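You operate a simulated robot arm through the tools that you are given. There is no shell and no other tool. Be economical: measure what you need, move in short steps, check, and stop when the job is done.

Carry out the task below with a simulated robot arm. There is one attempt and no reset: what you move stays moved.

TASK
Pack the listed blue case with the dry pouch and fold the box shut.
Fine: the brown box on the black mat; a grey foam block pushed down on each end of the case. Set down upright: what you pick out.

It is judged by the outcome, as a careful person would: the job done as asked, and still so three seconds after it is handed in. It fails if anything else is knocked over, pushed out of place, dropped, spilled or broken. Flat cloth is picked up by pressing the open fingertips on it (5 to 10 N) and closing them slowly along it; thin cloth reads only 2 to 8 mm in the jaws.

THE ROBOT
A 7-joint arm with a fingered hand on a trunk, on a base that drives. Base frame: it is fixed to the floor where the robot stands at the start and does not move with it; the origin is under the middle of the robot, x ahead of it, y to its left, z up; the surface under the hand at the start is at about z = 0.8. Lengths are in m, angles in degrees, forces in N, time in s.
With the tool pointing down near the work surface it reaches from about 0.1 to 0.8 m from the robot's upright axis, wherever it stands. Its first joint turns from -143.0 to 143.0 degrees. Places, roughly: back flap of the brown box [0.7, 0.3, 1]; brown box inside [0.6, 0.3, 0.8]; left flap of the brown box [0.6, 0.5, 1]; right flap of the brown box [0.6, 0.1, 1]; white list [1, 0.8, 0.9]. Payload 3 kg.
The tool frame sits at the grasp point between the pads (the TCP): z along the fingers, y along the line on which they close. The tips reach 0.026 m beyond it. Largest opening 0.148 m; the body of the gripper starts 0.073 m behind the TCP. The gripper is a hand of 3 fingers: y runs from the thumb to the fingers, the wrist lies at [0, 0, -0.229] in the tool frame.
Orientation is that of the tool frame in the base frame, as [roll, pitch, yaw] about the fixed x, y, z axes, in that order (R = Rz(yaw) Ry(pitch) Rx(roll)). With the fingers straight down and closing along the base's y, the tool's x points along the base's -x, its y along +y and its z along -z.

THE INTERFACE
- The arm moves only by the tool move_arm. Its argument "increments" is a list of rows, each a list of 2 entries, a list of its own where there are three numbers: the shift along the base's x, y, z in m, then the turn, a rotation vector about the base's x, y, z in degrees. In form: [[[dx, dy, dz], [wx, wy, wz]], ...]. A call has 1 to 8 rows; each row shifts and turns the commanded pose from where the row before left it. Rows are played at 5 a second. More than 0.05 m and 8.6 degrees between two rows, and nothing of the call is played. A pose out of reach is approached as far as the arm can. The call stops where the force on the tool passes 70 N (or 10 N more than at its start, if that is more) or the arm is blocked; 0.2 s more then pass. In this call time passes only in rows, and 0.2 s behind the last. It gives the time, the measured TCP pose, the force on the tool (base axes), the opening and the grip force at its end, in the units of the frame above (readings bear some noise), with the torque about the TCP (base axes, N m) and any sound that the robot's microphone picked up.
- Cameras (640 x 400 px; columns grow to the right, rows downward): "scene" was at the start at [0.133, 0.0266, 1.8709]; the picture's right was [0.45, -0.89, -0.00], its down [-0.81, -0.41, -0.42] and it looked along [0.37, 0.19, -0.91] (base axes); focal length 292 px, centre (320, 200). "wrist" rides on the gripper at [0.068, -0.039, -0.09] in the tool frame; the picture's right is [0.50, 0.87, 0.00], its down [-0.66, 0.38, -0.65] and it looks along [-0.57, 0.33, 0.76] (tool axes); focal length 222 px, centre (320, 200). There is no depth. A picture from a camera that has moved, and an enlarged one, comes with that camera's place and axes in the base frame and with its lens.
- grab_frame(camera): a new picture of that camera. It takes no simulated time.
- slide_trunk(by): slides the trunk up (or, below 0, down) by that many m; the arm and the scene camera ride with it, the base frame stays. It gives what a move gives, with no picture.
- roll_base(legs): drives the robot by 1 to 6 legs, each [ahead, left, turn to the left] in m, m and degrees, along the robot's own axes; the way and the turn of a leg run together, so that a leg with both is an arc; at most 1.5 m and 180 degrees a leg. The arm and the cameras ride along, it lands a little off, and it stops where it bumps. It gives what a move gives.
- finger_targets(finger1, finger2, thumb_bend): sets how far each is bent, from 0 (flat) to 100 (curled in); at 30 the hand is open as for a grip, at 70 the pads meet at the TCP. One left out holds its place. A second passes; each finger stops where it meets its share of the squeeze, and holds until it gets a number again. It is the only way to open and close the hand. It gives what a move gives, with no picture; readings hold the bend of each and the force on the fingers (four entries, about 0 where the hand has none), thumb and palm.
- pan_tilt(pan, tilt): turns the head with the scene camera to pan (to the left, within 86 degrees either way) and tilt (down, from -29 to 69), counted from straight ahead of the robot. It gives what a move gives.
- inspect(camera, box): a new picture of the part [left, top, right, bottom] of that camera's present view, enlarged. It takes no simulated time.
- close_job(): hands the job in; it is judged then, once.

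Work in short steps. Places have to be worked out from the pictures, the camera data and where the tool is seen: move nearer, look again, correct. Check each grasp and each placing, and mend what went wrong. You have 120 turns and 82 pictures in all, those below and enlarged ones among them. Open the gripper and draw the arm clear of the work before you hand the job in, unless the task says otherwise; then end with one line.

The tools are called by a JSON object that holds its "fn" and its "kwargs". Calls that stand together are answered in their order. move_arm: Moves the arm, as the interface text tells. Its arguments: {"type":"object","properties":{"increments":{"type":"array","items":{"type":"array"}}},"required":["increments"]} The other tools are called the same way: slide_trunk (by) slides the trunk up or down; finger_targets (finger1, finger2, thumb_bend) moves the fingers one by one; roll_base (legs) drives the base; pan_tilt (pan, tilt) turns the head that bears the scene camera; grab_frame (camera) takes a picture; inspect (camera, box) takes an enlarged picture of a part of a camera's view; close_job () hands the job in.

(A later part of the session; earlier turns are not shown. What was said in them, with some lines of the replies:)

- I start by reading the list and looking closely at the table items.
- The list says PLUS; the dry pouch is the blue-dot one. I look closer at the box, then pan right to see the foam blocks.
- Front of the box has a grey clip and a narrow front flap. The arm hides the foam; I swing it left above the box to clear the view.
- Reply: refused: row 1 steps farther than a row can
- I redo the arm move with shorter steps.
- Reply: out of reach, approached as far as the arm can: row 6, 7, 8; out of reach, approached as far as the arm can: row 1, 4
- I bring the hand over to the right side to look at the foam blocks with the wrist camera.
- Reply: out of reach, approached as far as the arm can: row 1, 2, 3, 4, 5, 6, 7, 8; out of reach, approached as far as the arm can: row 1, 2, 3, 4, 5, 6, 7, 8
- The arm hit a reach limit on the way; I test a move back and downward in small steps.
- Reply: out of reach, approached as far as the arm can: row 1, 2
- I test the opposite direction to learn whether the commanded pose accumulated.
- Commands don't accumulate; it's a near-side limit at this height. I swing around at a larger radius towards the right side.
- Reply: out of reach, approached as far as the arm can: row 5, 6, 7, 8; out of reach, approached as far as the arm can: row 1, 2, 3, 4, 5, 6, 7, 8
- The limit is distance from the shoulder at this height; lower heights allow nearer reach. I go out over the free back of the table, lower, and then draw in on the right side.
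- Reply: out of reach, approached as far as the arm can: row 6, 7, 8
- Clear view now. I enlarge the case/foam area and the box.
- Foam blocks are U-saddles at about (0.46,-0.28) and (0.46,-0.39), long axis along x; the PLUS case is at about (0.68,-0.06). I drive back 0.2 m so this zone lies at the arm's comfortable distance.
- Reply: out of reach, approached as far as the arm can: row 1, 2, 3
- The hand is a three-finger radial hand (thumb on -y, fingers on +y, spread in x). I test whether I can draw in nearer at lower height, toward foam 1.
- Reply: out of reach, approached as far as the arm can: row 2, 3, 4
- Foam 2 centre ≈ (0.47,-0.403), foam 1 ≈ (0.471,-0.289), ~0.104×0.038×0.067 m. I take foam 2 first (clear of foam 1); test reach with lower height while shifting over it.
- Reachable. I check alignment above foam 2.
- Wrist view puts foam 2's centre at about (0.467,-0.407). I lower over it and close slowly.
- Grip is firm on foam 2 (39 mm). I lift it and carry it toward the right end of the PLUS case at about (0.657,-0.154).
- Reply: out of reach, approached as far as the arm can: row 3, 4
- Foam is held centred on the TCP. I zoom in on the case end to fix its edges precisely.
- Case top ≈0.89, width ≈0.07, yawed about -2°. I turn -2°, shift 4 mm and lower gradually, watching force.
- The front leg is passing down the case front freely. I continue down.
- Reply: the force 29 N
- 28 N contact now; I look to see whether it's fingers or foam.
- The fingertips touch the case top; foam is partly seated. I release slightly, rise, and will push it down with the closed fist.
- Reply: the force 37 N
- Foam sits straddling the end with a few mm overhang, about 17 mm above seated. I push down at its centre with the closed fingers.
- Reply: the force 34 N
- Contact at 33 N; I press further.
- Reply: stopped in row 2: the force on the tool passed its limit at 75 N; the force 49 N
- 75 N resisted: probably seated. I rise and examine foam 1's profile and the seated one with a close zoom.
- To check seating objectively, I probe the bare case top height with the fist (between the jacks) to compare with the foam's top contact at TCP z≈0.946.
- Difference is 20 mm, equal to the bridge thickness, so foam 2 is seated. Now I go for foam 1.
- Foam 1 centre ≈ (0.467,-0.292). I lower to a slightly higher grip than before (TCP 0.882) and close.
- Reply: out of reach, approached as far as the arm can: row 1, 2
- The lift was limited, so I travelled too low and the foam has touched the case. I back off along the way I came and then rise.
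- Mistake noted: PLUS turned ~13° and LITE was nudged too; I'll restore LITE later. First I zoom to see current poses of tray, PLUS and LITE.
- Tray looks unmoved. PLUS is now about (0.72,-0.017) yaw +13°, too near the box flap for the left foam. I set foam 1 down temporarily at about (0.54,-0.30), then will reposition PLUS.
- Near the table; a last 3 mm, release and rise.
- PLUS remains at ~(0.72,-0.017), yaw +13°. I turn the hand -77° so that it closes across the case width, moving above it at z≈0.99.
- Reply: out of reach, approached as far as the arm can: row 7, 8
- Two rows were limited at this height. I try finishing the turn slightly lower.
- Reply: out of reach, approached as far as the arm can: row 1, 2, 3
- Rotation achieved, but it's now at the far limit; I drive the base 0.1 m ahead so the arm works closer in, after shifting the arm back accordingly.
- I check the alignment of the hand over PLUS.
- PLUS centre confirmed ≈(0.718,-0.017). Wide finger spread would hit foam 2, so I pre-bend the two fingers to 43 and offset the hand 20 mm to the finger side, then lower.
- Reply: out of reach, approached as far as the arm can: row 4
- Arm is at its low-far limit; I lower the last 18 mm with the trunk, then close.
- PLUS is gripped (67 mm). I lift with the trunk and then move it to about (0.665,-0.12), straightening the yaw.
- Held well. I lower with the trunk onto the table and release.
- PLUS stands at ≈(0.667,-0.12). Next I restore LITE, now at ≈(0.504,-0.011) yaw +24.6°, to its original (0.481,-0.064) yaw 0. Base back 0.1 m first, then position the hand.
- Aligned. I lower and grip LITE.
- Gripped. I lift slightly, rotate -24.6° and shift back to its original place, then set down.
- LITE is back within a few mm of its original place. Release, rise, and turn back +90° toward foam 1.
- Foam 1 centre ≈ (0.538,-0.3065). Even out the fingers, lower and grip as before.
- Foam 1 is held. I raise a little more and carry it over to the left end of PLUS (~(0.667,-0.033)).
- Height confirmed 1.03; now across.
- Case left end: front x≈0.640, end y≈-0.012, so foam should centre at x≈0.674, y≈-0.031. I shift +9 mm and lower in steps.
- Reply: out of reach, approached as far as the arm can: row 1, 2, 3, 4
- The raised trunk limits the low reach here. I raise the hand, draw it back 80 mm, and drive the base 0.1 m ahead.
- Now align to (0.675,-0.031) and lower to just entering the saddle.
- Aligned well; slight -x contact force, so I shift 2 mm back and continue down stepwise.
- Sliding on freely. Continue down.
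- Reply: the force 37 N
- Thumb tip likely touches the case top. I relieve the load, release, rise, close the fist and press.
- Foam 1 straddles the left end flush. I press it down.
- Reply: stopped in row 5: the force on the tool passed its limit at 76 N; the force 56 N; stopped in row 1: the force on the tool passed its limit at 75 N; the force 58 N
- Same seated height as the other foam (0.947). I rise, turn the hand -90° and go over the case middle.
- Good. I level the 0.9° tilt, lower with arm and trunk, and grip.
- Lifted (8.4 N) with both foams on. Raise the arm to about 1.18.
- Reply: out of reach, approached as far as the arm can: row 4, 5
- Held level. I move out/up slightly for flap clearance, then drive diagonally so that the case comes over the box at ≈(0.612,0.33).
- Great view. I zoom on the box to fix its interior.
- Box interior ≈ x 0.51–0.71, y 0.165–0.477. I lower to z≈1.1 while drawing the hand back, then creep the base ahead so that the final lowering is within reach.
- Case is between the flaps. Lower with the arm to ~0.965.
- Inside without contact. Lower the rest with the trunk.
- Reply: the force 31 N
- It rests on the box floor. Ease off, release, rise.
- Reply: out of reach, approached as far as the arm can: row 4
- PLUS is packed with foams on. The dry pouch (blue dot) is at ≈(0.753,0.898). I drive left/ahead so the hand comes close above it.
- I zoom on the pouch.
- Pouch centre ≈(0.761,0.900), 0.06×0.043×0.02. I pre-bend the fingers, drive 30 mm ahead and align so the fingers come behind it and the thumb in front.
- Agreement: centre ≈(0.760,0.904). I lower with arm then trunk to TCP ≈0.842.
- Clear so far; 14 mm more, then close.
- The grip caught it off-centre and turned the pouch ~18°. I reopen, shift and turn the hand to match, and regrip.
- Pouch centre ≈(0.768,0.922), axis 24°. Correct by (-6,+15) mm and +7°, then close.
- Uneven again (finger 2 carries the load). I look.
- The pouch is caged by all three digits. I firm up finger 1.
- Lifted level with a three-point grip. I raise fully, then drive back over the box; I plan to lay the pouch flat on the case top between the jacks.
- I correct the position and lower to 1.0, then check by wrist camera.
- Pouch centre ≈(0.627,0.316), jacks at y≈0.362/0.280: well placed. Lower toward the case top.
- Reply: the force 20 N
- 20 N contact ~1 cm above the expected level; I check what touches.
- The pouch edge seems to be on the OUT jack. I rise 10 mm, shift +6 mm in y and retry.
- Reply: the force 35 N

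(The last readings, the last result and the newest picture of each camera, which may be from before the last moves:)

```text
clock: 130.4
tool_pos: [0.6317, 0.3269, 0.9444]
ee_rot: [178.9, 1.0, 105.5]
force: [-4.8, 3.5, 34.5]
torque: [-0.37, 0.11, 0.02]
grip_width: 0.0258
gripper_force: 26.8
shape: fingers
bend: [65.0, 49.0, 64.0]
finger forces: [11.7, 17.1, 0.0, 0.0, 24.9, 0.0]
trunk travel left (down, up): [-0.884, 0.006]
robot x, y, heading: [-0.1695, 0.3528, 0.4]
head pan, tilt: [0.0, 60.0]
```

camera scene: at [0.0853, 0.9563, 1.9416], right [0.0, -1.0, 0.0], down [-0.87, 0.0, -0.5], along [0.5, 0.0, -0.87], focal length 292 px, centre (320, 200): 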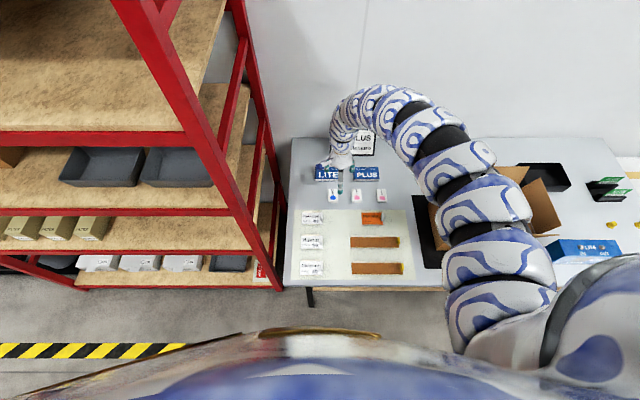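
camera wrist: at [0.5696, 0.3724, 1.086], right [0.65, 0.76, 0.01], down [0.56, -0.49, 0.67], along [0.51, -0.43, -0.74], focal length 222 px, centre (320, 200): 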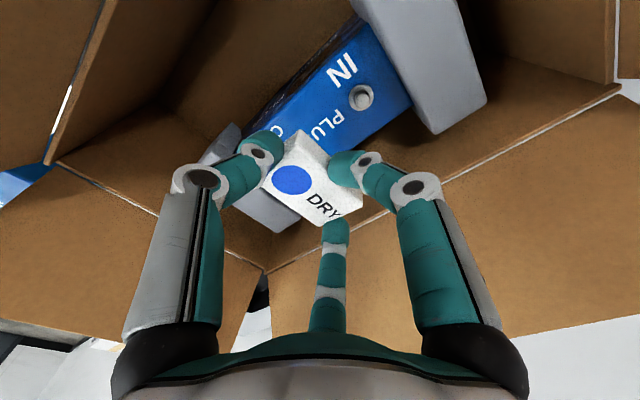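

Same contact level at both spots, so it's probably simply resting on the case top. I relieve the load and look.

{"fn": "move_arm", "kwargs": {"increments": [[[0, -0.003, 0.006], [0, 0, 0]]]}}

{"fn": "inspect", "kwargs": {"camera": "wrist", "box": [200, 60, 440, 260]}}

```text
clock: 130.8
tool_pos: [0.6294, 0.3226, 0.9475]
ee_rot: [179.1, 0.9, 105.4]
force: [2.1, 2.8, 7.1]
torque: [-0.05, -0.13, 0.01]
grip_width: 0.0257
gripper_force: 23.5
shape: fingers
bend: [65.0, 49.0, 64.0]
finger forces: [8.5, 18.6, 0.0, 0.0, 20.1, 0.0]
trunk travel left (down, up): [-0.884, 0.006]
robot x, y, heading: [-0.1744, 0.35, 0.5]
head pan, tilt: [0.0, 60.0]
```

```text
2.00 times, centred on (320, 160) of wrist
camera zoom: at [0.572, 0.3779, 1.0346], right [0.7, 0.71, 0.01], down [0.53, -0.52, 0.67], along [0.48, -0.47, -0.74], focal length 444 px, centre (320, 280)
```

zoom: 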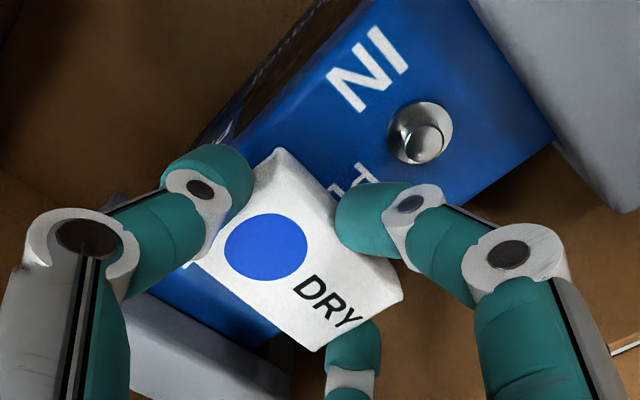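

It rests near the middle between jacks. Release gently and look.

{"fn": "finger_targets", "kwargs": {"finger1": 58, "finger2": 42, "thumb_bend": 50}}

{"fn": "move_arm", "kwargs": {"increments": [[[0, 0, 0.035], [0, 0, 0]], [[0, 0, 0.04], [0, 0, 0]], [[0, 0, 0.045], [0, 0, 0]], [[0.01, 0, 0.045], [0, 0, 0]]]}}

{"fn": "grab_frame", "kwargs": {"camera": "wrist"}}

```text
clock: 131.8
tool_pos: [0.6305, 0.3222, 0.9477]
ee_rot: [179.0, 0.8, 105.5]
force: [-0.7, -0.4, -0.6]
torque: [0.0, 0.02, -0.03]
grip_width: 0.0505
gripper_force: 0.1
shape: fingers
bend: [57.0, 42.0, 50.0]
finger forces: [0.0, 0.0, 0.0, 0.0, 0.1, 0.0]
trunk travel left (down, up): [-0.884, 0.006]
robot x, y, heading: [-0.1685, 0.3491, 0.2]
head pan, tilt: [0.0, 60.0]
```

```text
clock: 132.8
tool_pos: [0.6403, 0.3226, 1.1128]
ee_rot: [179.0, 1.0, 105.4]
force: [-0.4, 0.1, 1.4]
torque: [0.03, -0.01, 0.03]
grip_width: 0.0506
gripper_force: 0.0
shape: fingers
bend: [57.0, 42.0, 50.0]
finger forces: [0.0, 0.2, 0.0, 0.0, 0.0, 0.0]
trunk travel left (down, up): [-0.884, 0.006]
robot x, y, heading: [-0.1662, 0.3522, 0.6]
head pan, tilt: [0.0, 60.0]
```

```text
7 pictures are left
camera wrist: at [0.5823, 0.3782, 1.2009], right [0.7, 0.71, 0.01], down [0.53, -0.52, 0.67], along [0.48, -0.47, -0.74], focal length 222 px, centre (320, 200)
```

wrist: 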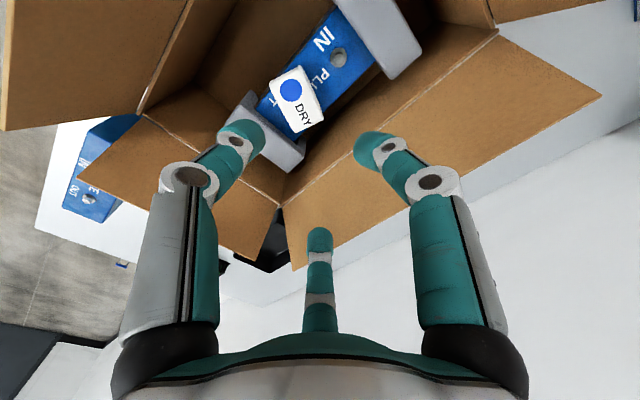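

The pouch lies in the box on the case. Now folding: fist closed, I go over the right flap to its outer side (y≈0.05).

{"fn": "finger_targets", "kwargs": {"finger1": 72, "finger2": 72, "thumb_bend": 72}}

{"fn": "move_arm", "kwargs": {"increments": [[[0, -0.045, 0.01], [0, 0, 0]], [[0, -0.045, 0.005], [0, 0, 0]], [[0, -0.045, 0], [0, 0, 0]], [[0, -0.045, 0], [0, 0, 0]], [[-0.005, -0.045, 0], [0, 0, 0]], [[-0.005, -0.045, 0], [0, 0, 0]]]}}

{"fn": "move_arm", "kwargs": {"increments": [[[-0.005, -0.01, -0.04], [0, 0, 0]], [[-0.005, 0, -0.04], [0, 0, 0]], [[0, 0, -0.04], [0, 0, 0]]]}}

```text
clock: 133.8
tool_pos: [0.6405, 0.322, 1.1122]
ee_rot: [179.1, 0.9, 105.4]
force: [-0.2, 0.0, 0.0]
torque: [0.0, 0.02, 0.01]
grip_width: 0.0001
gripper_force: 0.2
shape: fingers
bend: [72.0, 71.0, 70.0]
finger forces: [0.0, 0.0, 0.0, 0.0, 0.0, 0.0]
trunk travel left (down, up): [-0.884, 0.006]
robot x, y, heading: [-0.1709, 0.3551, 0.4]
head pan, tilt: [0.0, 60.0]
```

```text
clock: 135.2
tool_pos: [0.6344, 0.0513, 1.1243]
ee_rot: [179.2, 0.8, 105.4]
force: [-0.1, -0.4, -0.9]
torque: [0.01, 0.0, 0.0]
grip_width: 0.0
gripper_force: 0.1
shape: fingers
bend: [72.0, 71.0, 70.0]
finger forces: [0.1, 0.0, 0.0, 0.0, 0.0, 0.1]
out of reach, approached as far as the arm can: row 5
trunk travel left (down, up): [-0.884, 0.006]
robot x, y, heading: [-0.1685, 0.3482, 0.5]
head pan, tilt: [0.0, 60.0]
```

```text
clock: 136.0
tool_pos: [0.6243, 0.0413, 1.0007]
ee_rot: [179.2, 0.7, 105.3]
force: [-0.3, 1.1, 0.7]
torque: [0.01, 0.01, 0.0]
grip_width: 0.0003
gripper_force: 0.1
shape: fingers
bend: [72.0, 71.0, 70.0]
finger forces: [0.0, 0.0, 0.0, 0.0, 0.0, 0.0]
trunk travel left (down, up): [-0.884, 0.006]
robot x, y, heading: [-0.1684, 0.3493, 0.4]
head pan, tilt: [0.0, 60.0]
```

Sweep +y to fold the right flap, at TCP z≈1.008.

{"fn": "move_arm", "kwargs": {"increments": [[[-0.005, 0.03, 0.007], [0, 0, 0]], [[-0.005, 0.03, 0], [0, 0, 0]], [[0, 0.025, 0], [0, 0, 0]], [[0, 0.025, 0], [0, 0, 0]], [[0, 0.025, 0], [0, 0, 0]], [[0, 0.025, 0], [0, 0, 0]], [[0, 0.025, 0], [0, 0, 0]], [[0, 0.025, 0], [0, 0, 0]]]}}

{"fn": "grab_frame", "kwargs": {"camera": "scene"}}

```text
clock: 137.8
tool_pos: [0.6136, 0.2512, 1.0113]
ee_rot: [179.1, 0.9, 105.5]
force: [1.1, 0.5, 0.6]
torque: [-0.01, -0.01, -0.01]
grip_width: 0.0
gripper_force: 0.1
shape: fingers
bend: [72.0, 71.0, 70.0]
finger forces: [0.1, 0.0, 0.0, 0.0, 0.0, 0.0]
trunk travel left (down, up): [-0.884, 0.006]
robot x, y, heading: [-0.1672, 0.3536, 0.5]
head pan, tilt: [0.0, 60.0]
```

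```text
6 pictures are left
camera scene: at [-0.0246, 0.3534, 1.9357], right [0.01, -1.0, 0.0], down [-0.87, -0.01, -0.5], along [0.5, 0.0, -0.87], focal length 292 px, centre (320, 200)
```

scene: 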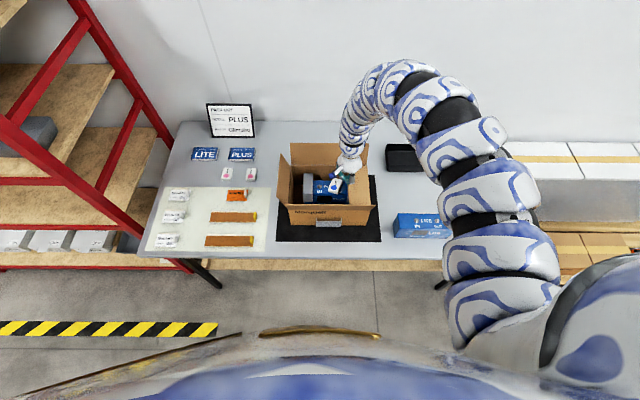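

I zoom to see the flap and pouch state.

{"fn": "inspect", "kwargs": {"camera": "scene", "box": [270, 125, 400, 245]}}

```text
3.33 times, centred on (335, 185) of scene
camera zoom: at [-0.0246, 0.3534, 1.9357], right [0.01, -1.0, 0.0], down [-0.87, -0.01, -0.5], along [0.5, 0.0, -0.87], focal length 974 px, centre (270, 250)
```

zoom: 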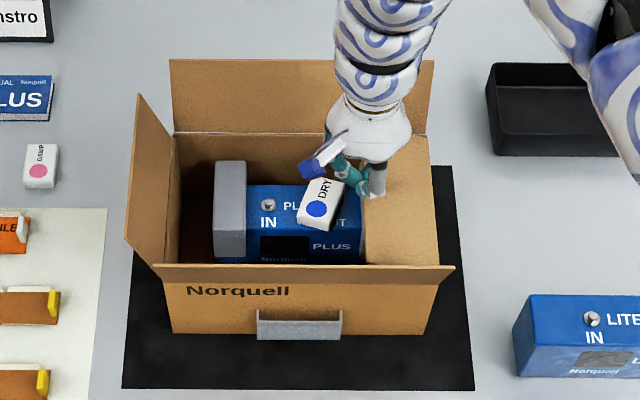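

The right flap is folded flat. I lift, pass over to the left flap's outside (y≈0.60).

{"fn": "move_arm", "kwargs": {"increments": [[[0.005, 0, 0.04], [0, 0, 0]], [[0.01, 0.0, 0.045], [0, 0, 0]], [[0.01, 0.02, 0.035], [0, 0, 0]], [[0, 0.045, 0], [0, 0, 0]], [[0, 0.045, 0], [0, 0, 0]], [[0, 0.045, 0], [0, 0, 0]], [[0, 0.045, 0], [0, 0, 0]], [[0, 0.045, 0], [0, 0, 0]]]}}

{"fn": "move_arm", "kwargs": {"increments": [[[0, 0.045, 0], [0, 0, 0]], [[0, 0.04, 0], [0, 0, 0]], [[0, 0.02, -0.03], [0, 0, 0]], [[0, 0, -0.04], [0, 0, 0]], [[0, 0, -0.044], [0, 0, 0]]]}}

```text
clock: 139.6
tool_pos: [0.6412, 0.4956, 1.1312]
ee_rot: [179.2, 1.0, 105.4]
force: [-1.1, 0.8, 0.5]
torque: [-0.08, 0.01, 0.0]
grip_width: 0.0
gripper_force: 0.0
shape: fingers
bend: [72.0, 71.0, 70.0]
finger forces: [0.0, 0.1, 0.1, 0.1, 0.0, 0.1]
trunk travel left (down, up): [-0.884, 0.006]
robot x, y, heading: [-0.1688, 0.353, 0.5]
head pan, tilt: [0.0, 60.0]
```

```text
clock: 140.8
tool_pos: [0.6096, 0.5833, 1.0284]
ee_rot: [179.1, 0.9, 105.4]
force: [0.1, 0.1, 1.3]
torque: [0.02, 0.03, -0.02]
grip_width: 0.0001
gripper_force: 0.1
shape: fingers
bend: [72.0, 71.0, 70.0]
finger forces: [0.0, 0.1, 0.1, 0.1, 0.1, 0.0]
out of reach, approached as far as the arm can: row 3, 4, 5
trunk travel left (down, up): [-0.884, 0.006]
robot x, y, heading: [-0.1729, 0.3512, 0.2]
head pan, tilt: [0.0, 60.0]
```

Lower 18 mm with the trunk, then sweep -y.

{"fn": "slide_trunk", "kwargs": {"by": -0.019}}

{"fn": "move_arm", "kwargs": {"increments": [[[0, -0.025, 0], [0, 0, 0]], [[0, -0.025, 0], [0, 0, 0]], [[0, -0.025, 0], [0, 0, 0]], [[0, -0.025, 0], [0, 0, 0]], [[0, -0.025, 0], [0, 0, 0]], [[0, -0.025, 0], [0, 0, 0]], [[0, -0.025, 0], [0, 0, 0]], [[0, -0.015, 0], [0, 0, 0]]]}}

```text
clock: 141.5
tool_pos: [0.6087, 0.582, 1.0135]
ee_rot: [179.1, 0.9, 105.5]
force: [0.3, 0.2, 0.2]
torque: [-0.01, -0.02, 0.0]
grip_width: 0.0
gripper_force: 0.0
shape: fingers
bend: [72.0, 71.0, 70.0]
finger forces: [0.0, 0.0, 0.0, 0.0, 0.1, 0.0]
trunk travel left (down, up): [-0.865, 0.025]
robot x, y, heading: [-0.1702, 0.3526, 0.4]
head pan, tilt: [0.0, 60.0]
```

```text
clock: 143.3
tool_pos: [0.6096, 0.3937, 1.0139]
ee_rot: [179.3, 0.9, 105.3]
force: [-0.9, -0.2, 0.1]
torque: [0.01, 0.02, 0.02]
grip_width: 0.0
gripper_force: 0.0
shape: fingers
bend: [72.0, 71.0, 70.0]
finger forces: [0.0, 0.1, 0.0, 0.0, 0.0, 0.0]
trunk travel left (down, up): [-0.865, 0.025]
robot x, y, heading: [-0.1695, 0.3494, 0.7]
head pan, tilt: [0.0, 60.0]
```

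Left flap swept. Lift, drive back so that the hand comes in front of the front flap.

{"fn": "move_arm", "kwargs": {"increments": [[[0.005, 0, 0.04], [0, 0, 0]], [[0.01, 0.0, 0.045], [0, 0, 0]], [[0.01, 0.0, 0.035], [0, 0, 0]]]}}

{"fn": "roll_base", "kwargs": {"legs": [[-0.25, -0.07, 0]]}}

{"fn": "inspect", "kwargs": {"camera": "scene", "box": [220, 60, 420, 220]}}

```text
clock: 144.1
tool_pos: [0.634, 0.3949, 1.1336]
ee_rot: [179.1, 1.1, 105.5]
force: [-0.2, 0.2, 0.3]
torque: [0.0, 0.0, -0.02]
grip_width: 0.0
gripper_force: 0.0
shape: fingers
bend: [72.0, 71.0, 70.0]
finger forces: [0.1, 0.0, 0.0, 0.1, 0.1, 0.0]
trunk travel left (down, up): [-0.865, 0.025]
robot x, y, heading: [-0.1733, 0.3501, 0.7]
head pan, tilt: [0.0, 60.0]
```

```text
clock: 145.9
tool_pos: [0.3856, 0.3195, 1.135]
ee_rot: [179.2, 0.9, 105.2]
force: [0.3, -0.5, 1.0]
torque: [0.01, 0.01, 0.04]
grip_width: 0.0
gripper_force: 0.0
shape: fingers
bend: [72.0, 71.0, 70.0]
finger forces: [0.0, 0.1, 0.0, 0.0, 0.0, 0.0]
trunk travel left (down, up): [-0.865, 0.025]
robot x, y, heading: [-0.4212, 0.2792, 0.4]
head pan, tilt: [0.0, 60.0]
```

```text
2.50 times, centred on (320, 140) of scene
camera zoom: at [-0.2748, 0.2795, 1.9168], right [0.01, -1.0, 0.0], down [-0.87, 0.0, -0.5], along [0.5, 0.0, -0.87], focal length 730 px, centre (320, 350)
```

zoom: 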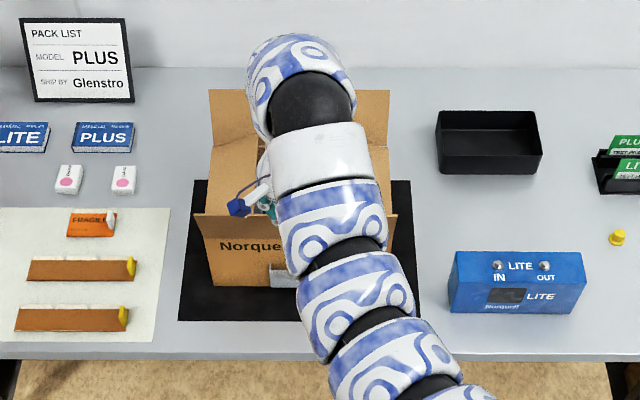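

Sides are down. I lower in front of the front flap and sweep +x.

{"fn": "move_arm", "kwargs": {"increments": [[[0, 0, -0.04], [0, 0, 0]], [[0, 0, -0.045], [0, 0, 0]], [[0, 0, -0.038], [0, 0, 0]]]}}

{"fn": "move_arm", "kwargs": {"increments": [[[0.03, 0, 0], [0, 0, 0]], [[0.025, 0, 0], [0, 0, 0]], [[0.025, 0, 0], [0, 0, 0]], [[0.025, 0, 0], [0, 0, 0]], [[0.025, 0, 0], [0, 0, 0]], [[0.025, 0, 0], [0, 0, 0]], [[0.025, 0, 0], [0, 0, 0]], [[0.025, 0, 0.0], [0, 0, 0]]]}}

```text
clock: 146.7
tool_pos: [0.3875, 0.3176, 1.0106]
ee_rot: [179.1, 0.9, 105.2]
force: [0.0, -0.7, 0.3]
torque: [0.01, 0.01, -0.02]
grip_width: 0.0
gripper_force: 0.0
shape: fingers
bend: [72.0, 71.0, 70.0]
finger forces: [0.1, 0.0, 0.0, 0.0, 0.0, 0.1]
trunk travel left (down, up): [-0.865, 0.025]
robot x, y, heading: [-0.4176, 0.2801, 0.1]
head pan, tilt: [0.0, 60.0]
```

```text
clock: 148.5
tool_pos: [0.4463, 0.3171, 1.0116]
ee_rot: [179.1, 0.9, 105.2]
force: [-0.4, 0.4, 0.7]
torque: [-0.01, 0.0, -0.01]
grip_width: 0.0
gripper_force: 0.0
shape: fingers
bend: [72.0, 71.0, 70.0]
finger forces: [0.1, 0.0, 0.0, 0.1, 0.0, 0.0]
out of reach, approached as far as the arm can: row 3, 4, 5, 6, 7, 8
trunk travel left (down, up): [-0.865, 0.025]
robot x, y, heading: [-0.4194, 0.2745, 0.4]
head pan, tilt: [0.0, 60.0]
```

At the arm's far limit; I do the sweep by driving the base ahead 0.15 m.

{"fn": "roll_base", "kwargs": {"legs": [[0.15, 0, 0]]}}

```text
clock: 149.9
tool_pos: [0.5953, 0.3168, 1.0165]
ee_rot: [178.7, 1.0, 105.4]
force: [-26.3, 1.8, 44.6]
torque: [-0.43, -0.01, -0.58]
grip_width: 0.0
gripper_force: 24.2
shape: fingers
bend: [72.0, 72.0, 71.0]
finger forces: [9.8, 38.4, 0.0, 0.0, 0.0, 0.0]
trunk travel left (down, up): [-0.865, 0.025]
robot x, y, heading: [-0.2691, 0.277, 0.2]
head pan, tilt: [0.0, 60.0]
```

Force of 45 N up: the front flap bears on the side flaps. I ease up and look.

{"fn": "move_arm", "kwargs": {"increments": [[[0, 0, 0.015], [0, 0, 0]]]}}

{"fn": "inspect", "kwargs": {"camera": "scene", "box": [230, 100, 410, 260]}}

```text
clock: 150.3
tool_pos: [0.5976, 0.3188, 1.0252]
ee_rot: [179.1, 0.9, 105.3]
force: [-0.4, -0.4, -0.4]
torque: [-0.03, 0.02, -0.06]
grip_width: 0.0002
gripper_force: 0.1
shape: fingers
bend: [72.0, 71.0, 70.0]
finger forces: [0.0, 0.8, 0.0, 0.0, 0.0, 0.0]
trunk travel left (down, up): [-0.865, 0.025]
robot x, y, heading: [-0.2672, 0.281, 0.2]
head pan, tilt: [0.0, 60.0]
```

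```text
2.50 times, centred on (320, 180) of scene
camera zoom: at [-0.1213, 0.2806, 1.9159], right [0.01, -1.0, 0.0], down [-0.87, -0.01, -0.5], along [0.5, 0.0, -0.87], focal length 730 px, centre (320, 250)
```

zoom: 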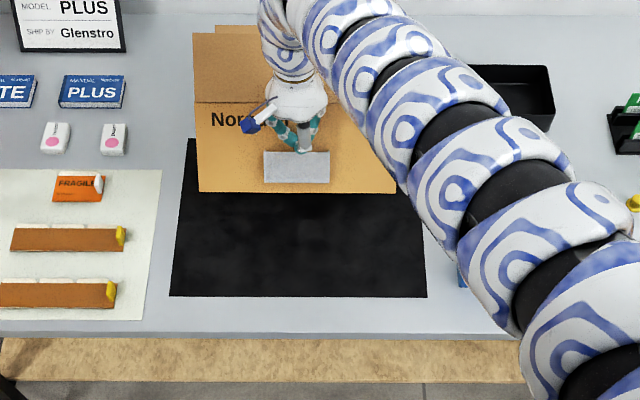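

The box seems to have tipped backward about its rear bottom edge (front wall nearly facing the camera), with my fist against the front wall. I retreat slowly in -x so it can return leaning on the fist, watching force.

{"fn": "move_arm", "kwargs": {"increments": [[[-0.008, 0, 0], [0, 0, 0]], [[-0.008, 0, 0], [0, 0, 0]], [[-0.008, 0, 0], [0, 0, 0]], [[-0.008, 0, 0], [0, 0, 0]], [[-0.008, 0, 0], [0, 0, 0]]]}}

```text
clock: 151.5
tool_pos: [0.5596, 0.3183, 1.0273]
ee_rot: [179.0, 0.9, 105.3]
force: [-2.1, 0.1, 1.3]
torque: [-0.06, 0.0, -0.05]
grip_width: 0.0003
gripper_force: 0.9
shape: fingers
bend: [72.0, 71.0, 70.0]
finger forces: [0.1, 2.4, 0.0, 0.0, 0.0, 0.0]
trunk travel left (down, up): [-0.865, 0.025]
robot x, y, heading: [-0.2647, 0.2784, 0.2]
head pan, tilt: [0.0, 60.0]
```

A light -2 N persists: the box follows the fist. Continue retreating slowly.

{"fn": "move_arm", "kwargs": {"increments": [[[-0.008, 0, 0], [0, 0, 0]], [[-0.008, 0, 0], [0, 0, 0]], [[-0.008, 0, 0], [0, 0, 0]], [[-0.008, 0, 0], [0, 0, 0]], [[-0.008, 0, 0], [0, 0, 0]]]}}

```text
clock: 152.7
tool_pos: [0.5177, 0.3181, 1.0265]
ee_rot: [179.2, 1.0, 105.2]
force: [-2.1, -0.8, -0.2]
torque: [-0.01, -0.09, -0.12]
grip_width: 0.0
gripper_force: 1.4
shape: fingers
bend: [72.0, 71.0, 70.0]
finger forces: [0.0, 3.0, 0.0, 0.0, 0.0, 0.0]
trunk travel left (down, up): [-0.865, 0.025]
robot x, y, heading: [-0.269, 0.2847, 0.5]
head pan, tilt: [0.0, 60.0]
```

Still following at ~3 N. Continue.

{"fn": "move_arm", "kwargs": {"increments": [[[-0.008, 0, 0], [0, 0, 0]], [[-0.008, 0, 0], [0, 0, 0]], [[-0.008, 0, 0], [0, 0, 0]], [[-0.008, 0, 0], [0, 0, 0]], [[-0.008, 0, 0], [0, 0, 0]]]}}

```text
clock: 153.9
tool_pos: [0.4793, 0.3177, 1.027]
ee_rot: [179.1, 0.8, 105.2]
force: [-1.3, -0.8, -0.1]
torque: [-0.02, 0.03, 0.02]
grip_width: 0.0
gripper_force: 0.0
shape: fingers
bend: [72.0, 71.0, 70.0]
finger forces: [0.0, 0.1, 0.1, 0.0, 0.0, 0.0]
trunk travel left (down, up): [-0.865, 0.025]
robot x, y, heading: [-0.2658, 0.2806, 0.4]
head pan, tilt: [0.0, 60.0]
```

Contact ended. I take a look (few pictures left).

{"fn": "inspect", "kwargs": {"camera": "scene", "box": [210, 90, 430, 270]}}

```text
2.22 times, centred on (320, 180) of scene
camera zoom: at [-0.1215, 0.2807, 1.9167], right [0.01, -1.0, 0.0], down [-0.87, 0.0, -0.5], along [0.5, 0.0, -0.87], focal length 649 px, centre (320, 244)
```

zoom: 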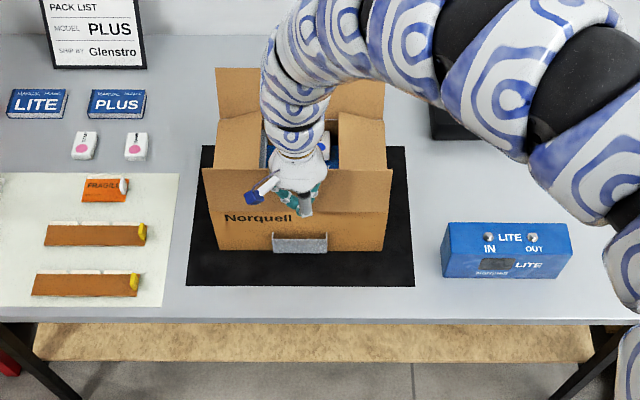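

The box came back upright in its original place on the mat, side flaps folded, pouch inside. The earlier sweep was too low and jammed; I now push the front flap higher and gently with the arm.

{"fn": "move_arm", "kwargs": {"increments": [[[0, 0, 0.012], [0, 0, 0]], [[0.015, 0, 0], [0, 0, 0]], [[0.015, 0, 0], [0, 0, 0]], [[0.015, 0, 0], [0, 0, 0]]]}}

```text
clock: 155.1
tool_pos: [0.5166, 0.3195, 1.0456]
ee_rot: [178.9, 1.1, 105.3]
force: [-33.3, -1.0, 46.1]
torque: [-1.37, -2.01, -1.1]
grip_width: 0.0028
gripper_force: 28.5
shape: fingers
bend: [72.0, 70.0, 68.0]
finger forces: [0.0, 57.0, 0.0, 0.0, 0.0, 0.0]
trunk travel left (down, up): [-0.865, 0.025]
robot x, y, heading: [-0.2691, 0.283, 0.0]
head pan, tilt: [0.0, 60.0]
stopped in row 4: the force on the tool passed its limit at 73 N (the readings are from after the stop); the commanded pose is now the measured one
```

The front flap jams because the side flaps are still ~15° up (tips are only 26 mm beyond the TCP). I back off, rise, and go to press the left flap down flat first.

{"fn": "move_arm", "kwargs": {"increments": [[[-0.02, 0, 0], [0, 0, 0]], [[-0.02, 0, 0.01], [0, 0, 0]], [[0, 0, 0.04], [0, 0, 0]], [[0, 0, 0.04], [0, 0, 0]]]}}

{"fn": "roll_base", "kwargs": {"legs": [[0.11, 0.09, 0]]}}

```text
clock: 156.1
tool_pos: [0.4877, 0.3182, 1.094]
ee_rot: [179.2, 1.0, 105.3]
force: [-0.5, -1.2, -0.2]
torque: [-0.03, -0.02, 0.01]
grip_width: 0.0
gripper_force: 0.0
shape: fingers
bend: [72.0, 71.0, 70.0]
finger forces: [0.1, 0.1, 0.0, 0.0, 0.0, 0.0]
out of reach, approached as far as the arm can: row 4
trunk travel left (down, up): [-0.865, 0.025]
robot x, y, heading: [-0.2679, 0.2839, 0.6]
head pan, tilt: [0.0, 60.0]
```

```text
clock: 157.4
tool_pos: [0.5991, 0.4119, 1.093]
ee_rot: [179.2, 1.0, 105.4]
force: [0.5, 0.3, -1.2]
torque: [-0.02, 0.0, 0.02]
grip_width: 0.0
gripper_force: 0.1
shape: fingers
bend: [72.0, 71.0, 70.0]
finger forces: [0.1, 0.0, 0.0, 0.0, 0.1, 0.0]
trunk travel left (down, up): [-0.865, 0.025]
robot x, y, heading: [-0.1554, 0.3736, 0.4]
head pan, tilt: [0.0, 60.0]
```

I press the left flap down near its free end, to TCP ≈0.982.

{"fn": "move_arm", "kwargs": {"increments": [[[0.015, 0, -0.04], [0, 0, 0]], [[0, 0, -0.04], [0, 0, 0]], [[0, 0, -0.015], [0, 0, 0]], [[0, 0, -0.015], [0, 0, 0]]]}}

```text
clock: 158.4
tool_pos: [0.6117, 0.41, 0.9845]
ee_rot: [179.0, 1.0, 105.4]
force: [0.0, 0.1, 1.1]
torque: [-0.02, -0.01, 0.01]
grip_width: 0.0
gripper_force: 0.0
shape: fingers
bend: [72.0, 71.0, 70.0]
finger forces: [0.1, 0.0, 0.0, 0.0, 0.0, 0.1]
trunk travel left (down, up): [-0.865, 0.025]
robot x, y, heading: [-0.1588, 0.3716, 0.3]
head pan, tilt: [0.0, 60.0]
```

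Flap follows freely. 3 mm more, then hop over to the right flap (y≈0.23) and press it too.

{"fn": "move_arm", "kwargs": {"increments": [[[0, 0, -0.004], [0, 0, 0]], [[0, 0, 0.04], [0, 0, 0]], [[0, -0.03, 0.03], [0, 0, 0]], [[0, -0.045, 0], [0, 0, 0]], [[0, -0.045, 0], [0, 0, 0]], [[0, -0.045, 0], [0, 0, 0]], [[0, -0.018, -0.03], [0, 0, 0]]]}}

{"fn": "move_arm", "kwargs": {"increments": [[[0, 0, -0.015], [0, 0, 0]], [[0, 0, -0.015], [0, 0, 0]], [[0, 0, -0.008], [0, 0, 0]]]}}

```text
clock: 160.0
tool_pos: [0.6099, 0.227, 1.0182]
ee_rot: [179.1, 0.9, 105.4]
force: [0.6, -0.3, -0.1]
torque: [0.0, 0.02, 0.03]
grip_width: 0.0
gripper_force: 0.0
shape: fingers
bend: [72.0, 71.0, 70.0]
finger forces: [0.0, 0.1, 0.1, 0.0, 0.0, 0.0]
trunk travel left (down, up): [-0.865, 0.025]
robot x, y, heading: [-0.1587, 0.373, 0.2]
head pan, tilt: [0.0, 60.0]
```

```text
clock: 160.8
tool_pos: [0.6118, 0.2256, 0.9804]
ee_rot: [179.1, 1.0, 105.4]
force: [0.2, 1.0, 0.1]
torque: [-0.01, 0.03, 0.03]
grip_width: 0.0001
gripper_force: 0.0
shape: fingers
bend: [72.0, 71.0, 70.0]
finger forces: [0.0, 0.0, 0.1, 0.0, 0.0, 0.0]
trunk travel left (down, up): [-0.865, 0.025]
robot x, y, heading: [-0.1555, 0.3714, 0.4]
head pan, tilt: [0.0, 60.0]
```

Both side flaps pressed flush. Rise, then drive back in front of the front flap.

{"fn": "move_arm", "kwargs": {"increments": [[[0.005, 0, 0.045], [0, 0, 0]], [[0.01, 0.0, 0.045], [0, 0, 0]], [[0.01, 0.0, 0.045], [0, 0, 0]]]}}

{"fn": "roll_base", "kwargs": {"legs": [[-0.22, 0.09, 0]]}}

{"fn": "move_arm", "kwargs": {"increments": [[[0, 0, -0.04], [0, 0, 0]], [[0, 0, -0.04], [0, 0, 0]], [[0, 0, -0.025], [0, 0, 0]]]}}

```text
clock: 161.6
tool_pos: [0.6369, 0.2284, 1.1173]
ee_rot: [179.2, 1.0, 105.5]
force: [-1.0, 0.4, -0.3]
torque: [-0.04, -0.01, 0.01]
grip_width: 0.0001
gripper_force: 0.1
shape: fingers
bend: [72.0, 71.0, 70.0]
finger forces: [0.1, 0.0, 0.1, 0.0, 0.1, 0.1]
trunk travel left (down, up): [-0.865, 0.025]
robot x, y, heading: [-0.1517, 0.3767, 0.5]
head pan, tilt: [0.0, 60.0]
```

```text
clock: 163.4
tool_pos: [0.4106, 0.3194, 1.1168]
ee_rot: [179.1, 0.9, 105.7]
force: [0.9, 0.9, -0.1]
torque: [0.0, 0.01, 0.01]
grip_width: 0.0
gripper_force: 0.1
shape: fingers
bend: [72.0, 71.0, 70.0]
finger forces: [0.1, 0.0, 0.0, 0.0, 0.0, 0.0]
trunk travel left (down, up): [-0.865, 0.025]
robot x, y, heading: [-0.386, 0.4584, 0.5]
head pan, tilt: [0.0, 60.0]
```

```text
clock: 164.2
tool_pos: [0.4122, 0.3183, 1.0076]
ee_rot: [179.3, 0.9, 105.4]
force: [-0.3, 0.0, 0.4]
torque: [-0.01, 0.02, -0.01]
grip_width: 0.0
gripper_force: 0.0
shape: fingers
bend: [72.0, 71.0, 70.0]
finger forces: [0.1, 0.0, 0.1, 0.1, 0.0, 0.0]
trunk travel left (down, up): [-0.865, 0.025]
robot x, y, heading: [-0.3831, 0.4605, 0.5]
head pan, tilt: [0.0, 60.0]
```

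I retract the arm a bit and drive ahead so the sweep can be done by the arm.

{"fn": "move_arm", "kwargs": {"increments": [[[-0.025, 0, 0], [0, 0, 0]], [[-0.025, 0, 0], [0, 0, 0]]]}}

{"fn": "roll_base", "kwargs": {"legs": [[0.085, 0, -0.4]]}}

{"fn": "move_arm", "kwargs": {"increments": [[[0.01, 0, 0], [0, 0, 0]], [[0.01, 0, 0], [0, 0, 0]], [[0.01, 0, 0], [0, 0, 0]]]}}

```text
clock: 164.8
tool_pos: [0.361, 0.3211, 1.0089]
ee_rot: [179.1, 0.9, 105.6]
force: [0.2, -0.2, 0.0]
torque: [0.01, 0.01, 0.02]
grip_width: 0.0
gripper_force: 0.0
shape: fingers
bend: [72.0, 71.0, 70.0]
finger forces: [0.0, 0.0, 0.1, 0.0, 0.1, 0.0]
trunk travel left (down, up): [-0.865, 0.025]
robot x, y, heading: [-0.3837, 0.4609, 0.7]
head pan, tilt: [0.0, 60.0]
```

```text
clock: 165.9
tool_pos: [0.4461, 0.3149, 1.0075]
ee_rot: [179.2, 0.9, 105.2]
force: [0.6, -0.1, 0.8]
torque: [0.01, 0.02, -0.01]
grip_width: 0.0003
gripper_force: 0.0
shape: fingers
bend: [72.0, 71.0, 70.0]
finger forces: [0.0, 0.0, 0.1, 0.0, 0.0, 0.0]
trunk travel left (down, up): [-0.865, 0.025]
robot x, y, heading: [-0.2997, 0.4591, 0.1]
head pan, tilt: [0.0, 60.0]
```

```text
clock: 166.7
tool_pos: [0.4747, 0.3155, 1.0073]
ee_rot: [179.2, 1.0, 105.1]
force: [1.0, 0.4, 0.3]
torque: [-0.01, -0.01, 0.03]
grip_width: 0.0
gripper_force: 0.0
shape: fingers
bend: [72.0, 71.0, 70.0]
finger forces: [0.0, 0.0, 0.1, 0.0, 0.1, 0.1]
trunk travel left (down, up): [-0.865, 0.025]
robot x, y, heading: [-0.298, 0.4629, -0.2]
head pan, tilt: [0.0, 60.0]
```

No contact force; continue in small steps.

{"fn": "move_arm", "kwargs": {"increments": [[[0.01, 0, 0.002], [0, 0, 0]], [[0.01, 0, 0.002], [0, 0, 0]], [[0.01, 0, 0.002], [0, 0, 0]]]}}

{"fn": "move_arm", "kwargs": {"increments": [[[0.01, 0, 0], [0, 0, 0]], [[0.01, 0, 0], [0, 0, 0]]]}}

```text
clock: 167.5
tool_pos: [0.5042, 0.3155, 1.0143]
ee_rot: [179.2, 0.9, 105.1]
force: [-0.8, -0.7, 0.6]
torque: [-0.05, -0.03, -0.05]
grip_width: 0.0003
gripper_force: 0.4
shape: fingers
bend: [72.0, 71.0, 70.0]
finger forces: [0.1, 0.1, 0.1, 0.0, 0.0, 0.0]
trunk travel left (down, up): [-0.865, 0.025]
robot x, y, heading: [-0.2991, 0.4621, 0.4]
head pan, tilt: [0.0, 60.0]
```

```text
clock: 168.1
tool_pos: [0.5243, 0.315, 1.0145]
ee_rot: [179.3, 1.0, 105.2]
force: [1.0, 0.5, 0.5]
torque: [0.0, -0.01, -0.01]
grip_width: 0.0
gripper_force: 0.1
shape: fingers
bend: [72.0, 71.0, 70.0]
finger forces: [0.0, 0.1, 0.0, 0.0, 0.0, 0.1]
trunk travel left (down, up): [-0.865, 0.025]
robot x, y, heading: [-0.3027, 0.4618, -0.2]
head pan, tilt: [0.0, 60.0]
```

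The flap is moving freely now. Continue inward.

{"fn": "move_arm", "kwargs": {"increments": [[[0.012, 0, 0], [0, 0, 0]], [[0.012, 0, 0], [0, 0, 0]], [[0.012, 0, 0], [0, 0, 0]]]}}

```text
clock: 168.9
tool_pos: [0.5611, 0.3151, 1.0138]
ee_rot: [179.2, 0.8, 105.2]
force: [0.0, -0.3, 0.7]
torque: [0.01, -0.01, 0.0]
grip_width: 0.0
gripper_force: 0.1
shape: fingers
bend: [72.0, 71.0, 70.0]
finger forces: [0.0, 0.0, 0.0, 0.1, 0.0, 0.0]
trunk travel left (down, up): [-0.865, 0.025]
robot x, y, heading: [-0.3016, 0.4646, -0.2]
head pan, tilt: [0.0, 60.0]
```

Base ahead 40 mm, then press the flap down from above.

{"fn": "roll_base", "kwargs": {"legs": [[0.035, 0, 0]]}}

{"fn": "move_arm", "kwargs": {"increments": [[[-0.01, 0, -0.01], [0, 0, 0]], [[-0.005, 0, -0.01], [0, 0, 0]], [[0, 0, -0.007], [0, 0, 0]]]}}

```text
clock: 169.8
tool_pos: [0.5981, 0.3152, 1.0121]
ee_rot: [179.2, 0.9, 105.2]
force: [0.3, 0.4, -0.5]
torque: [0.0, 0.02, -0.02]
grip_width: 0.0002
gripper_force: 0.1
shape: fingers
bend: [72.0, 71.0, 70.0]
finger forces: [0.0, 0.0, 0.0, 0.1, 0.1, 0.1]
trunk travel left (down, up): [-0.865, 0.025]
robot x, y, heading: [-0.2639, 0.4644, 0.1]
head pan, tilt: [0.0, 60.0]
```

```text
clock: 170.6
tool_pos: [0.5821, 0.3139, 0.9862]
ee_rot: [179.1, 0.9, 105.2]
force: [-0.5, -0.2, -0.3]
torque: [0.01, 0.05, -0.02]
grip_width: 0.0
gripper_force: 0.1
shape: fingers
bend: [72.0, 71.0, 70.0]
finger forces: [0.0, 0.0, 0.1, 0.0, 0.0, 0.0]
trunk travel left (down, up): [-0.865, 0.025]
robot x, y, heading: [-0.2646, 0.459, 0.2]
head pan, tilt: [0.0, 60.0]
```

Front flap is down. Rise and drive ahead to bring the fist behind the back flap.

{"fn": "move_arm", "kwargs": {"increments": [[[0, 0, 0.045], [0, 0, 0]], [[0, 0.0, 0.045], [0, 0, 0]], [[0, 0.0, 0.045], [0, 0, 0]]]}}

{"fn": "roll_base", "kwargs": {"legs": [[0.245, 0, 0]]}}

{"fn": "move_arm", "kwargs": {"increments": [[[0.01, 0, 0], [0, 0, 0]], [[0.005, 0, -0.035], [0, 0, 0]], [[0, 0, -0.035], [0, 0, 0]], [[0, 0, -0.03], [0, 0, 0]]]}}

```text
clock: 171.4
tool_pos: [0.5793, 0.317, 1.1226]
ee_rot: [179.3, 0.9, 105.0]
force: [-0.2, 0.2, 0.1]
torque: [-0.01, -0.02, 0.01]
grip_width: 0.0001
gripper_force: 0.1
shape: fingers
bend: [72.0, 71.0, 70.0]
finger forces: [0.0, 0.0, 0.0, 0.0, 0.1, 0.0]
trunk travel left (down, up): [-0.865, 0.025]
robot x, y, heading: [-0.2679, 0.4608, 0.1]
head pan, tilt: [0.0, 60.0]
```

```text
clock: 173.2
tool_pos: [0.8258, 0.3169, 1.1197]
ee_rot: [179.2, 0.9, 105.2]
force: [-0.6, -0.1, 0.3]
torque: [0.02, -0.02, -0.01]
grip_width: 0.0
gripper_force: 0.1
shape: fingers
bend: [72.0, 71.0, 70.0]
finger forces: [0.0, 0.0, 0.0, 0.1, 0.1, 0.1]
trunk travel left (down, up): [-0.865, 0.025]
robot x, y, heading: [-0.0202, 0.4623, 0.1]
head pan, tilt: [0.0, 60.0]
```

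```text
clock: 174.2
tool_pos: [0.8388, 0.3176, 1.0218]
ee_rot: [179.3, 0.7, 105.1]
force: [-0.1, 0.2, 0.0]
torque: [0.0, 0.02, -0.01]
grip_width: 0.0001
gripper_force: 0.0
shape: fingers
bend: [72.0, 71.0, 70.0]
finger forces: [0.0, 0.1, 0.0, 0.0, 0.0, 0.1]
trunk travel left (down, up): [-0.865, 0.025]
robot x, y, heading: [-0.0186, 0.4618, -0.0]
head pan, tilt: [0.0, 60.0]
```

Behind the back flap. Sweep -x gently.

{"fn": "move_arm", "kwargs": {"increments": [[[-0.015, 0, -0.005], [0, 0, 0]], [[-0.015, 0, -0.005], [0, 0, 0]], [[-0.015, 0, 0], [0, 0, 0]], [[-0.012, 0, 0], [0, 0, 0]], [[-0.012, 0, 0], [0, 0, 0]]]}}

{"fn": "move_arm", "kwargs": {"increments": [[[-0.012, 0, 0], [0, 0, 0]], [[-0.012, 0, 0], [0, 0, 0]], [[-0.012, 0, 0], [0, 0, 0]]]}}

```text
clock: 175.3
tool_pos: [0.7709, 0.3188, 1.0105]
ee_rot: [179.2, 0.9, 105.3]
force: [-0.4, -0.1, -0.4]
torque: [0.03, -0.04, 0.01]
grip_width: 0.0001
gripper_force: 0.0
shape: fingers
bend: [72.0, 71.0, 70.0]
finger forces: [0.1, 0.0, 0.1, 0.0, 0.0, 0.0]
trunk travel left (down, up): [-0.865, 0.025]
robot x, y, heading: [-0.0156, 0.463, 0.3]
head pan, tilt: [0.0, 60.0]
```

```text
clock: 176.2
tool_pos: [0.7344, 0.3181, 1.0111]
ee_rot: [179.1, 1.0, 105.2]
force: [-0.7, 0.7, -0.1]
torque: [-0.01, -0.02, -0.01]
grip_width: 0.0
gripper_force: 0.0
shape: fingers
bend: [72.0, 71.0, 70.0]
finger forces: [0.1, 0.0, 0.0, 0.0, 0.0, 0.1]
trunk travel left (down, up): [-0.865, 0.025]
robot x, y, heading: [-0.0207, 0.4639, 0.3]
head pan, tilt: [0.0, 60.0]
```

Free so far. Continue with the arm and then by slow base backing.

{"fn": "move_arm", "kwargs": {"increments": [[[-0.012, 0, 0], [0, 0, 0]], [[-0.012, 0, 0], [0, 0, 0]], [[-0.012, 0, 0], [0, 0, 0]]]}}

{"fn": "roll_base", "kwargs": {"legs": [[-0.04, 0, 0]]}}

```text
clock: 176.9
tool_pos: [0.7, 0.3177, 1.0094]
ee_rot: [179.4, 0.9, 105.2]
force: [0.4, -0.5, 0.2]
torque: [-0.01, 0.0, -0.02]
grip_width: 0.0
gripper_force: 0.2
shape: fingers
bend: [72.0, 71.0, 70.0]
finger forces: [0.1, 0.0, 0.0, 0.0, 0.0, 0.1]
trunk travel left (down, up): [-0.865, 0.025]
robot x, y, heading: [-0.0213, 0.4623, 0.0]
head pan, tilt: [0.0, 60.0]
```

```text
clock: 177.8
tool_pos: [0.6587, 0.3181, 1.0102]
ee_rot: [179.4, 0.9, 105.2]
force: [-1.0, 0.1, 0.9]
torque: [0.01, -0.03, 0.0]
grip_width: 0.0004
gripper_force: 0.1
shape: fingers
bend: [72.0, 71.0, 70.0]
finger forces: [0.0, 0.1, 0.0, 0.0, 0.0, 0.0]
trunk travel left (down, up): [-0.865, 0.025]
robot x, y, heading: [-0.0599, 0.4637, 0.3]
head pan, tilt: [0.0, 60.0]
```

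Press down over the back flap's free edge.

{"fn": "move_arm", "kwargs": {"increments": [[[-0.01, 0, -0.008], [0, 0, 0]], [[0, 0, -0.008], [0, 0, 0]], [[0, 0, -0.008], [0, 0, 0]]]}}

{"fn": "move_arm", "kwargs": {"increments": [[[0, 0, 0.04], [0, 0, 0]], [[0, 0, 0.045], [0, 0, 0]], [[0.02, 0, 0.04], [0, 0, 0]]]}}

{"fn": "roll_base", "kwargs": {"legs": [[-0.15, -0.3, 0]]}}

{"fn": "inspect", "kwargs": {"camera": "scene", "box": [120, 60, 440, 260]}}

```text
clock: 178.6
tool_pos: [0.661, 0.3177, 0.9941]
ee_rot: [179.2, 1.0, 105.2]
force: [0.4, -0.5, 0.2]
torque: [0.0, 0.02, 0.01]
grip_width: 0.0
gripper_force: 0.1
shape: fingers
bend: [72.0, 71.0, 70.0]
finger forces: [0.0, 0.1, 0.0, 0.0, 0.1, 0.1]
out of reach, approached as far as the arm can: row 1
trunk travel left (down, up): [-0.865, 0.025]
robot x, y, heading: [-0.0585, 0.4609, 0.3]
head pan, tilt: [0.0, 60.0]
```

```text
clock: 179.4
tool_pos: [0.7119, 0.3221, 1.0848]
ee_rot: [179.6, 0.9, 105.2]
force: [-0.1, -0.3, 0.3]
torque: [0.02, -0.02, -0.05]
grip_width: 0.0
gripper_force: 0.1
shape: fingers
bend: [72.0, 71.0, 70.0]
finger forces: [0.0, 0.1, 0.1, 0.0, 0.1, 0.0]
out of reach, approached as far as the arm can: row 1, 2, 3
trunk travel left (down, up): [-0.865, 0.025]
robot x, y, heading: [-0.061, 0.4651, 0.4]
head pan, tilt: [0.0, 60.0]
```

```text
clock: 181.6
tool_pos: [0.5632, 0.0312, 1.0852]
ee_rot: [179.4, 0.7, 105.5]
force: [-0.2, -0.3, 0.7]
torque: [0.02, -0.01, -0.04]
grip_width: 0.0
gripper_force: 0.0
shape: fingers
bend: [72.0, 71.0, 70.0]
finger forces: [0.0, 0.0, 0.0, 0.0, 0.1, 0.0]
trunk travel left (down, up): [-0.865, 0.025]
robot x, y, heading: [-0.2083, 0.1654, 0.5]
head pan, tilt: [0.0, 60.0]
```

```text
2.00 times, centred on (280, 160) of scene
camera zoom: at [-0.064, 0.1659, 1.9167], right [0.01, -1.0, 0.0], down [-0.87, -0.01, -0.5], along [0.5, 0.0, -0.87], focal length 584 px, centre (400, 280)
```

zoom: 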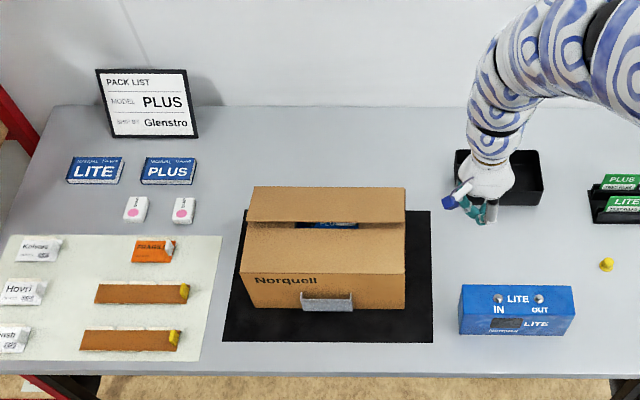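

Almost shut: only the back flap is slightly raised. I go back above its free edge and press it down.

{"fn": "roll_base", "kwargs": {"legs": [[0.065, 0.29, 0]]}}

{"fn": "move_arm", "kwargs": {"increments": [[[0, 0, -0.04], [0, 0, 0]], [[0, 0, -0.03], [0, 0, 0]], [[0, 0, -0.015], [0, 0, 0]], [[0, 0, -0.012], [0, 0, 0]]]}}

```text
clock: 183.6
tool_pos: [0.6263, 0.3246, 1.0853]
ee_rot: [179.5, 1.0, 105.8]
force: [0.4, 0.2, 0.1]
torque: [-0.02, 0.02, 0.0]
grip_width: 0.0001
gripper_force: 0.2
shape: fingers
bend: [72.0, 71.0, 70.0]
finger forces: [0.1, 0.0, 0.0, 0.1, 0.0, 0.0]
trunk travel left (down, up): [-0.865, 0.025]
robot x, y, heading: [-0.1489, 0.4555, 0.4]
head pan, tilt: [0.0, 60.0]
```

```text
clock: 184.6
tool_pos: [0.6268, 0.3257, 0.9876]
ee_rot: [179.6, 0.9, 105.7]
force: [-0.1, -1.2, 0.8]
torque: [0.0, -0.02, 0.0]
grip_width: 0.0
gripper_force: 0.0
shape: fingers
bend: [72.0, 71.0, 70.0]
finger forces: [0.0, 0.0, 0.0, 0.1, 0.0, 0.0]
trunk travel left (down, up): [-0.865, 0.025]
robot x, y, heading: [-0.1477, 0.459, 0.7]
head pan, tilt: [0.0, 60.0]
```

Press until light contact.

{"fn": "move_arm", "kwargs": {"increments": [[[0.005, 0, -0.004], [0, 0, 0]], [[0, 0, -0.004], [0, 0, 0]]]}}

```text
clock: 185.2
tool_pos: [0.6305, 0.3257, 0.9802]
ee_rot: [179.5, 0.9, 105.6]
force: [1.0, 0.2, 1.6]
torque: [0.03, 0.0, 0.01]
grip_width: 0.0
gripper_force: 3.4
shape: fingers
bend: [72.0, 71.0, 71.0]
finger forces: [0.0, 0.0, 0.0, 0.0, 6.0, 0.0]
trunk travel left (down, up): [-0.865, 0.025]
robot x, y, heading: [-0.1452, 0.4592, 0.3]
head pan, tilt: [0.0, 60.0]
```

Back flap bears down. I tap the front flap's edge likewise, then withdraw.

{"fn": "move_arm", "kwargs": {"increments": [[[0, 0, 0.015], [0, 0, 0]], [[-0.025, 0, 0], [0, 0, 0]], [[-0.02, 0, 0], [0, 0, 0]], [[0, 0, -0.015], [0, 0, 0]]]}}

{"fn": "move_arm", "kwargs": {"increments": [[[0, 0, 0.04], [0, 0, 0]], [[0.01, 0, 0.04], [0, 0, 0]], [[0.02, 0, 0.03], [0, 0, 0]]]}}

{"fn": "roll_base", "kwargs": {"legs": [[-0.15, -0.35, 0]]}}

{"fn": "finger_targets", "kwargs": {"finger1": 30, "finger2": 30, "thumb_bend": 30}}

{"fn": "inspect", "kwargs": {"camera": "scene", "box": [120, 60, 440, 260]}}

```text
clock: 186.2
tool_pos: [0.5847, 0.3265, 0.9793]
ee_rot: [179.5, 0.9, 105.7]
force: [1.3, 0.4, 2.7]
torque: [0.03, 0.02, -0.01]
grip_width: 0.0
gripper_force: 3.7
shape: fingers
bend: [72.0, 71.0, 71.0]
finger forces: [0.0, 0.1, 0.0, 0.0, 6.7, 0.0]
trunk travel left (down, up): [-0.865, 0.025]
robot x, y, heading: [-0.1485, 0.4583, 0.9]
head pan, tilt: [0.0, 60.0]
```

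```text
clock: 187.0
tool_pos: [0.6216, 0.3244, 1.0828]
ee_rot: [179.7, 0.8, 105.6]
force: [0.3, 0.6, 0.1]
torque: [0.03, -0.03, -0.01]
grip_width: 0.0
gripper_force: 0.1
shape: fingers
bend: [72.0, 71.0, 71.0]
finger forces: [0.0, 0.0, 0.0, 0.1, 0.1, 0.1]
out of reach, approached as far as the arm can: row 2, 3
trunk travel left (down, up): [-0.865, 0.025]
robot x, y, heading: [-0.1515, 0.4543, 0.6]
head pan, tilt: [0.0, 60.0]
```

```text
clock: 189.5
tool_pos: [0.4728, -0.0341, 1.0828]
ee_rot: [179.6, 0.7, 105.5]
force: [0.1, -0.3, 1.0]
torque: [0.0, 0.02, 0.0]
grip_width: 0.0001
gripper_force: 0.1
shape: fingers
bend: [72.0, 71.0, 71.0]
finger forces: [0.1, 0.0, 0.0, 0.0, 0.0, 0.0]
trunk travel left (down, up): [-0.865, 0.025]
robot x, y, heading: [-0.2965, 0.1065, 0.4]
head pan, tilt: [0.0, 60.0]
```

```text
clock: 190.5
tool_pos: [0.4733, -0.0317, 1.0829]
ee_rot: [179.7, 0.9, 105.5]
force: [0.7, 0.1, -1.3]
torque: [-0.01, 0.03, 0.02]
grip_width: 0.1267
gripper_force: 0.0
shape: fingers
bend: [30.0, 30.0, 30.0]
finger forces: [0.0, 0.1, 0.1, 0.0, 0.0, 0.1]
trunk travel left (down, up): [-0.865, 0.025]
robot x, y, heading: [-0.2945, 0.1023, 0.3]
head pan, tilt: [0.0, 60.0]
```

```text
2.00 times, centred on (280, 160) of scene
camera zoom: at [-0.1515, 0.1038, 1.9167], right [0.01, -1.0, 0.0], down [-0.87, -0.01, -0.5], along [0.5, 0.0, -0.87], focal length 584 px, centre (400, 280)
```

zoom: 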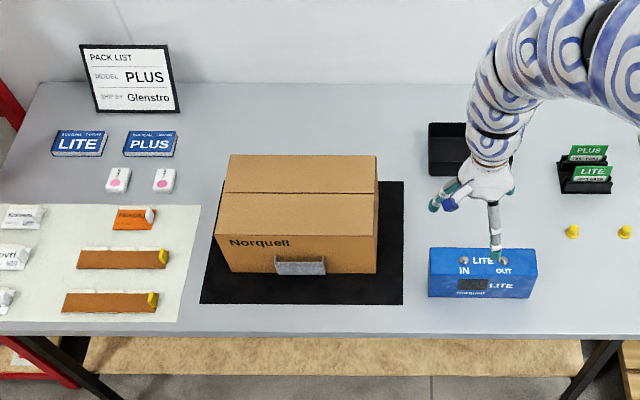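

The box is shut and upright on the mat. LITE is back about where it was, and nothing else looks out of place. The hand is open and clear of the work, so I hand the job in.

{"fn": "close_job", "kwargs": {}}

```text
The job is handed in.
```

The box is shut on the black mat with the PLUS case, a foam block pressed on each end, and the dry pouch inside. I knocked the LITE case and put it back within a few millimetres. The box also tipped back while I folded the front flap. It came back upright in its original place and I saw the pouch still inside, but I did not check inside again after shutting it.
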